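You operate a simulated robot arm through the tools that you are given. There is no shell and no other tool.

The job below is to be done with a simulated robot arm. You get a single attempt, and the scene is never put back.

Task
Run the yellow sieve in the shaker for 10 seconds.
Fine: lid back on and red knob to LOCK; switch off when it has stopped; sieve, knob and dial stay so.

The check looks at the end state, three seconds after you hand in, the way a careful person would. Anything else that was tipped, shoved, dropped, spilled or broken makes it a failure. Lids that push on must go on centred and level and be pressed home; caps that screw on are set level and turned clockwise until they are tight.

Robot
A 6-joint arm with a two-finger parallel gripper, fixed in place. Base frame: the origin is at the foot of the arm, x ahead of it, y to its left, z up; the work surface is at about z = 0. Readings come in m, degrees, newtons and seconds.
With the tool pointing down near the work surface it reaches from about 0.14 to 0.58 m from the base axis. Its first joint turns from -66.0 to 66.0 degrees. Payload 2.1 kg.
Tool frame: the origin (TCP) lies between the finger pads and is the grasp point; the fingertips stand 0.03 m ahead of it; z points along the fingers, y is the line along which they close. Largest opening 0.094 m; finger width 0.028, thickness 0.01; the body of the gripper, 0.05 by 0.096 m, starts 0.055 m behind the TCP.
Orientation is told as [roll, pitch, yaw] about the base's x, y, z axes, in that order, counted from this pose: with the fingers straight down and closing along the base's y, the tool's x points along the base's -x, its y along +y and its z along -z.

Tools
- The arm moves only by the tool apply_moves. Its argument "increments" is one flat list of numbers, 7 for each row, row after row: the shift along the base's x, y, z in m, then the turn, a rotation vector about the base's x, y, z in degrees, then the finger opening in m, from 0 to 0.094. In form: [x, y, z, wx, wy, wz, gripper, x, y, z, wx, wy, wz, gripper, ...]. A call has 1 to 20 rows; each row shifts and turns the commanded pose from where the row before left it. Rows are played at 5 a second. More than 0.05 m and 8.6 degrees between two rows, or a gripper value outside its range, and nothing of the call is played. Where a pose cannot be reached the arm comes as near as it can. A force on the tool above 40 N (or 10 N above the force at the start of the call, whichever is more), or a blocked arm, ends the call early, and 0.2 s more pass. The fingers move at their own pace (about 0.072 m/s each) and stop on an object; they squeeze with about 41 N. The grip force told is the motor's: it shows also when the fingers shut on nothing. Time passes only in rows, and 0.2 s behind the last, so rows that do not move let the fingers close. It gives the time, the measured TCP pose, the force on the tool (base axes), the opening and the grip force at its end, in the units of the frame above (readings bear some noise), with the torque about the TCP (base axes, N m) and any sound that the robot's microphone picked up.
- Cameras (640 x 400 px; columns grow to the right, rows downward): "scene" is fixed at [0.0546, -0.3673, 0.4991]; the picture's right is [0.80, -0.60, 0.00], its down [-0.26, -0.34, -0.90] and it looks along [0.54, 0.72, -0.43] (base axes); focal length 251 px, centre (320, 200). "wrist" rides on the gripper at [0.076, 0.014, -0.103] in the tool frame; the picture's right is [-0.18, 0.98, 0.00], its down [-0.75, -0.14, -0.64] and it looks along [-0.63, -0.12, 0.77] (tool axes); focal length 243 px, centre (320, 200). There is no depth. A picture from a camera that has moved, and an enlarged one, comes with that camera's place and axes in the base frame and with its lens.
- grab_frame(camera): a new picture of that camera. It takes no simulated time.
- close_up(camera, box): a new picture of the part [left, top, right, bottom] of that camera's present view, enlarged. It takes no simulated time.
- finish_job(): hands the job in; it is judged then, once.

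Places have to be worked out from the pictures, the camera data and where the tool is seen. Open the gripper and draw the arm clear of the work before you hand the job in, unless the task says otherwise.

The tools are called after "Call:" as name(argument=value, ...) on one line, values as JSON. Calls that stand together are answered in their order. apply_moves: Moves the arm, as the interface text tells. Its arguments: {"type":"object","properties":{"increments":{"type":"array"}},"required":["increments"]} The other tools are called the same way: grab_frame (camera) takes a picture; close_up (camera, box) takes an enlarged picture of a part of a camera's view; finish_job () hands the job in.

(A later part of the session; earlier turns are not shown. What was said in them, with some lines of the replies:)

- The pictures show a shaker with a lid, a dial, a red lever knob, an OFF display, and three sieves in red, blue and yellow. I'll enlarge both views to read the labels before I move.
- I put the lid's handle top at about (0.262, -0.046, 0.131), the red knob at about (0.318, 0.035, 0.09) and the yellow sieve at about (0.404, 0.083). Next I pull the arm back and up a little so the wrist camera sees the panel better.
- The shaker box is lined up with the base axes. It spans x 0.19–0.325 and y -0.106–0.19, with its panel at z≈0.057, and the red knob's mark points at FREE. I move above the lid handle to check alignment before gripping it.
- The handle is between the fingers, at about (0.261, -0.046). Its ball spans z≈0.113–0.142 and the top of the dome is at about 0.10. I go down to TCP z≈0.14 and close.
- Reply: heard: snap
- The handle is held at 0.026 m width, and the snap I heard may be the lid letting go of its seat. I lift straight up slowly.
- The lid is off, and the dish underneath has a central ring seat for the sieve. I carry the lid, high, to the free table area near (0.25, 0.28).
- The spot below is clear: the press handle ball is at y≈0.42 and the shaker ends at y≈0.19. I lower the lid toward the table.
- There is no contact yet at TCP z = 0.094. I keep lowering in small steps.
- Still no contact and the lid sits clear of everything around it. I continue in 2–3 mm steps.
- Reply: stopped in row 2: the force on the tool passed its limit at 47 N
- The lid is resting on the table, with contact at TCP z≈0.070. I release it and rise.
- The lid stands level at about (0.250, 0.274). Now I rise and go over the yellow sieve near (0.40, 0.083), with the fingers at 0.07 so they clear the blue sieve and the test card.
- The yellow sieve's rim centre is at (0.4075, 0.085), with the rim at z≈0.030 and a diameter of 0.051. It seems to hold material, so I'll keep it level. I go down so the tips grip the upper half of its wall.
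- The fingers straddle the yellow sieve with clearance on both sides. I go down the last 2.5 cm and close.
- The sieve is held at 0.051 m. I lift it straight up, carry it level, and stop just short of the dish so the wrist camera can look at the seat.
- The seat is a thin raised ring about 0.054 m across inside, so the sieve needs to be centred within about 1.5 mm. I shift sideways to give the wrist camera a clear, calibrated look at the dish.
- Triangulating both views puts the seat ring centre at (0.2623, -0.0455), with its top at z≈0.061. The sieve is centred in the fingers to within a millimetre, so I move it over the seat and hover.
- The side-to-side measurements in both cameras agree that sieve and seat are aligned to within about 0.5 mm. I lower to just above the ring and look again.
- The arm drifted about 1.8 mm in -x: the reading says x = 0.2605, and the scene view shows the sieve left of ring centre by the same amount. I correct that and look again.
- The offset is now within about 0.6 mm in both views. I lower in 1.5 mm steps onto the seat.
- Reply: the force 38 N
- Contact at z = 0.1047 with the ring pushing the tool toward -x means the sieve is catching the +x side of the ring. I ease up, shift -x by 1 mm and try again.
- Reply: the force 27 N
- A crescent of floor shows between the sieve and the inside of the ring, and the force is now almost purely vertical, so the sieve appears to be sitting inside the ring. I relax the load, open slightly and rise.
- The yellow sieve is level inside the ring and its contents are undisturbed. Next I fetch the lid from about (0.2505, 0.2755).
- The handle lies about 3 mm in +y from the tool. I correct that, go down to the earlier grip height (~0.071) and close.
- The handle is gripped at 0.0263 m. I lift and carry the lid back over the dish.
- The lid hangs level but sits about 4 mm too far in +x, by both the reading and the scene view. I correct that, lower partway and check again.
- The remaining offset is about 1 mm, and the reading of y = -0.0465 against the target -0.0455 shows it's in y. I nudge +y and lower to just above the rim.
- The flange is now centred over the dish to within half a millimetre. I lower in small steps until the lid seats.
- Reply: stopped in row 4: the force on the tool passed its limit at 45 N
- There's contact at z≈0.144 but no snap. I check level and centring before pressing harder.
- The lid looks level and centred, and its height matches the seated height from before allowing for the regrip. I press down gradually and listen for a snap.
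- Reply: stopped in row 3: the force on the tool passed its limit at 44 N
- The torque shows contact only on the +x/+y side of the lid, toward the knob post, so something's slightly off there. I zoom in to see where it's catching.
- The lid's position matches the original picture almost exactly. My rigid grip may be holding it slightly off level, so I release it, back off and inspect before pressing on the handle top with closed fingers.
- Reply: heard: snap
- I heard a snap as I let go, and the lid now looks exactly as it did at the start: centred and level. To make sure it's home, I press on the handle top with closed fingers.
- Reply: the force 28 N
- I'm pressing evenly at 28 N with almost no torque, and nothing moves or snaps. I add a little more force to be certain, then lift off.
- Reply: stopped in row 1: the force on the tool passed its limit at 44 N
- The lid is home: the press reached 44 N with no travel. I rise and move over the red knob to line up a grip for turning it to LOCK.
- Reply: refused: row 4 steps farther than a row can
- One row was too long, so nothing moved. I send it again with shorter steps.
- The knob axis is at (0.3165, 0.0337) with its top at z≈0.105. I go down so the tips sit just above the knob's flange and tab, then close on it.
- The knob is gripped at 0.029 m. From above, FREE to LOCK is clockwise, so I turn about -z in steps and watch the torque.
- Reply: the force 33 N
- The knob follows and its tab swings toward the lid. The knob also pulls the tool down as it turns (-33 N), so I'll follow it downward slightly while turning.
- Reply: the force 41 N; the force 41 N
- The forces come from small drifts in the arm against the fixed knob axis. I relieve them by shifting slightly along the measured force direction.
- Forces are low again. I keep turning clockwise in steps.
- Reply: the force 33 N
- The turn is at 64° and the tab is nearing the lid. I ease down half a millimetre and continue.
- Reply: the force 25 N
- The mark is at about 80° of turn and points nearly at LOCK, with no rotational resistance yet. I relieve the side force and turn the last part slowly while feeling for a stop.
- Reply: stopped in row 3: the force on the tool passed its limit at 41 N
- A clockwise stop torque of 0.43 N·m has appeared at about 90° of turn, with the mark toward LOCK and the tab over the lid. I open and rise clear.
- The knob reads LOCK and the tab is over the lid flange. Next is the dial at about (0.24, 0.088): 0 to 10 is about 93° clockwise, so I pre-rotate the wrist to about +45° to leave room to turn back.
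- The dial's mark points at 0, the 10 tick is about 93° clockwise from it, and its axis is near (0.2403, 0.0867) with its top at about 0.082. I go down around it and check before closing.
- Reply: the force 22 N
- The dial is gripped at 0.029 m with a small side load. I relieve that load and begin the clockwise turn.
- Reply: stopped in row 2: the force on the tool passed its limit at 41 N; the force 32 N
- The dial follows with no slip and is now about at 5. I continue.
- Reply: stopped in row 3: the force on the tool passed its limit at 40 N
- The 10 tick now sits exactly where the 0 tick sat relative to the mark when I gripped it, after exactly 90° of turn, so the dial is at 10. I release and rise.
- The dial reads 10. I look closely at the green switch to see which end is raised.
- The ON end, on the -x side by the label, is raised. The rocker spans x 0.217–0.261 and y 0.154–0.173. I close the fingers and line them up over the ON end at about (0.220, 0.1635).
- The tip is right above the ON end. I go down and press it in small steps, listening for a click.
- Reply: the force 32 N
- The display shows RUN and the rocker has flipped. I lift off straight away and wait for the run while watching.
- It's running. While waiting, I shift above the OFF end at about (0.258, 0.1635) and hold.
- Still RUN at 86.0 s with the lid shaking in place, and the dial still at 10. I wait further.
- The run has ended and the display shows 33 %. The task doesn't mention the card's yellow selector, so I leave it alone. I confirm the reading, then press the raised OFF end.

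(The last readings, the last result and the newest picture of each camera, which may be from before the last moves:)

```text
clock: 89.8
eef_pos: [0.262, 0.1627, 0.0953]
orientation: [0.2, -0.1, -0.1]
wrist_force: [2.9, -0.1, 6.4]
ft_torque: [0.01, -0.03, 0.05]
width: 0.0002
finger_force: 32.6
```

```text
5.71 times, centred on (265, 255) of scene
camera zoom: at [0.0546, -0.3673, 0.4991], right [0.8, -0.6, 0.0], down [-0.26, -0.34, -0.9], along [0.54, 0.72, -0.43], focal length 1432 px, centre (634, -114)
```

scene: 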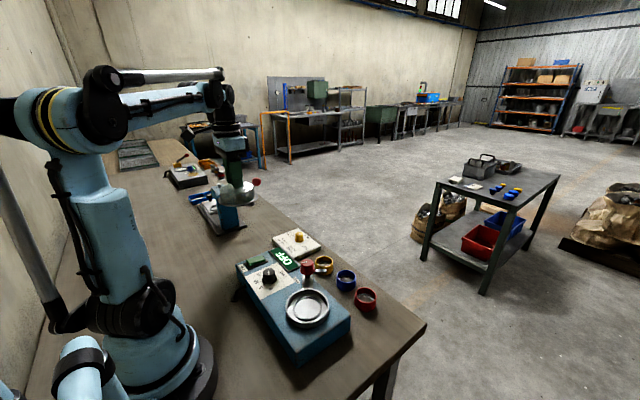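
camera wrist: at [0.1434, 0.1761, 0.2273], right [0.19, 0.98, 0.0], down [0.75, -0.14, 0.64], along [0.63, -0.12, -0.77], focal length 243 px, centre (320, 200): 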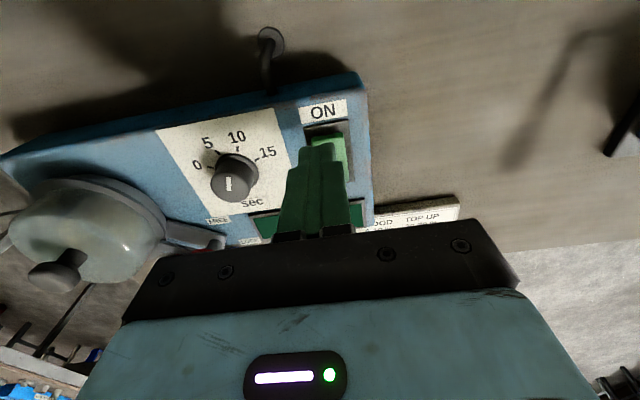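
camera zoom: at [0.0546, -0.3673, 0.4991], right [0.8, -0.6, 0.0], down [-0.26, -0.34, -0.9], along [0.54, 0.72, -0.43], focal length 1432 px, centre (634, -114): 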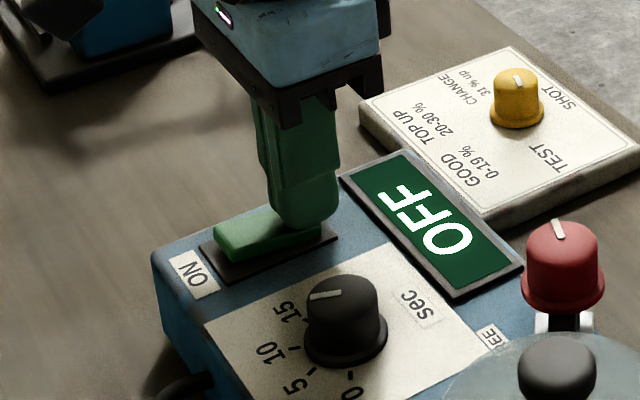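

The display reads OFF. I rise, open the gripper and draw the arm clear.

Call:
apply_moves(increments=[0, 0, 0.015, 0, 0, 0, 0, 0, 0, 0.04, 0, 0, 0, 0, 0, 0, 0.04, 0, 0, 0, 0.04, 0, 0, 0.04, 0, 0, 0, 0.094, 0, 0, 0.04, 0, 0, 0, 0.094, -0.01, 0, 0.04, 0, 0, 0, 0.094, -0.02, 0, 0.02, 0, 0, 0, 0.094, 0, 0, 0, 0, 0, 0, 0.094])

Call:
grab_frame(camera="scene")

Call:
close_up(camera="scene", box=[220, 220, 380, 340])

Call:
close_up(camera="wrist", box=[100, 0, 420, 220])

```text
clock: 91.6
eef_pos: [0.2302, 0.1615, 0.3263]
orientation: [0.1, -0.1, -0.1]
wrist_force: [0.1, 0.7, -0.8]
ft_torque: [0.02, 0.02, 0.01]
width: 0.0941
finger_force: 0.0
```

```text
taken
```

scene: 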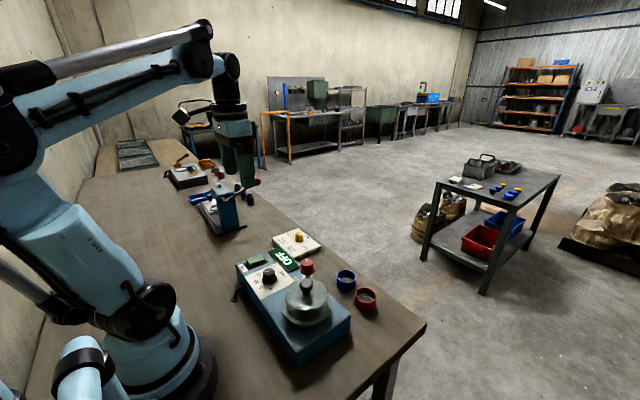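

```text
3.33 times, centred on (300, 280) of scene
camera zoom: at [0.0546, -0.3673, 0.4991], right [0.8, -0.6, 0.0], down [-0.26, -0.34, -0.9], along [0.54, 0.72, -0.43], focal length 835 px, centre (387, -67)
```

zoom: 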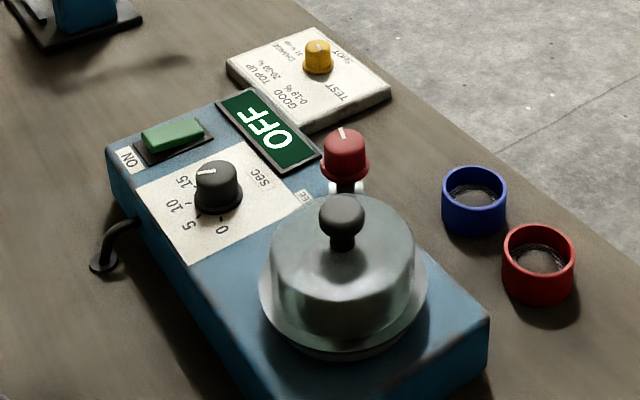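

```text
1.82 times, centred on (260, 110) of wrist
camera zoom: at [0.1524, 0.1752, 0.4281], right [0.19, 0.98, 0.0], down [0.75, -0.14, 0.64], along [0.63, -0.12, -0.77], focal length 441 px, centre (429, 364)
```

zoom: 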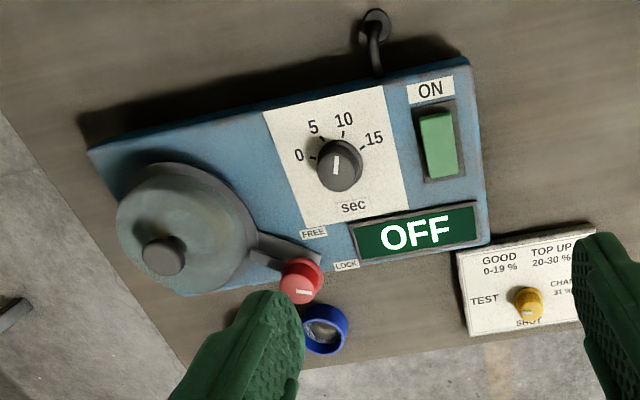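

The final views show the display OFF, the dial at 10, the knob at LOCK and the lid seated over the yellow sieve. The blue and red sieves and the card are untouched, the gripper is open and the arm is clear, so I hand the job in.

Call:
finish_job()

```text
The job is handed in.
```

The yellow sieve ran in the shaker with the dial at 10 seconds, and I handed the job in. The machine stopped by itself and I then switched it off.

- **Sieve:** it sits level inside the seat ring in the dish, with its contents undisturbed when I set it in.
- **Lid:** it is back on, centred and level. I heard it snap when I let go, and it did not move when I then pressed on it with more than 40 N.
- **Red knob:** turned clockwise to its stop at LOCK, with the tab over the lid.
- **Dial:** still at 10, in line with the 10 tick.
- **Display:** it showed RUN, then 33 % when the run ended, and now reads OFF.

The card beside the shaker lists 31 % and up as CHANGE. You didn't ask for anything to be set there, so I left its yellow selector alone. The blue and red sieves were not moved.
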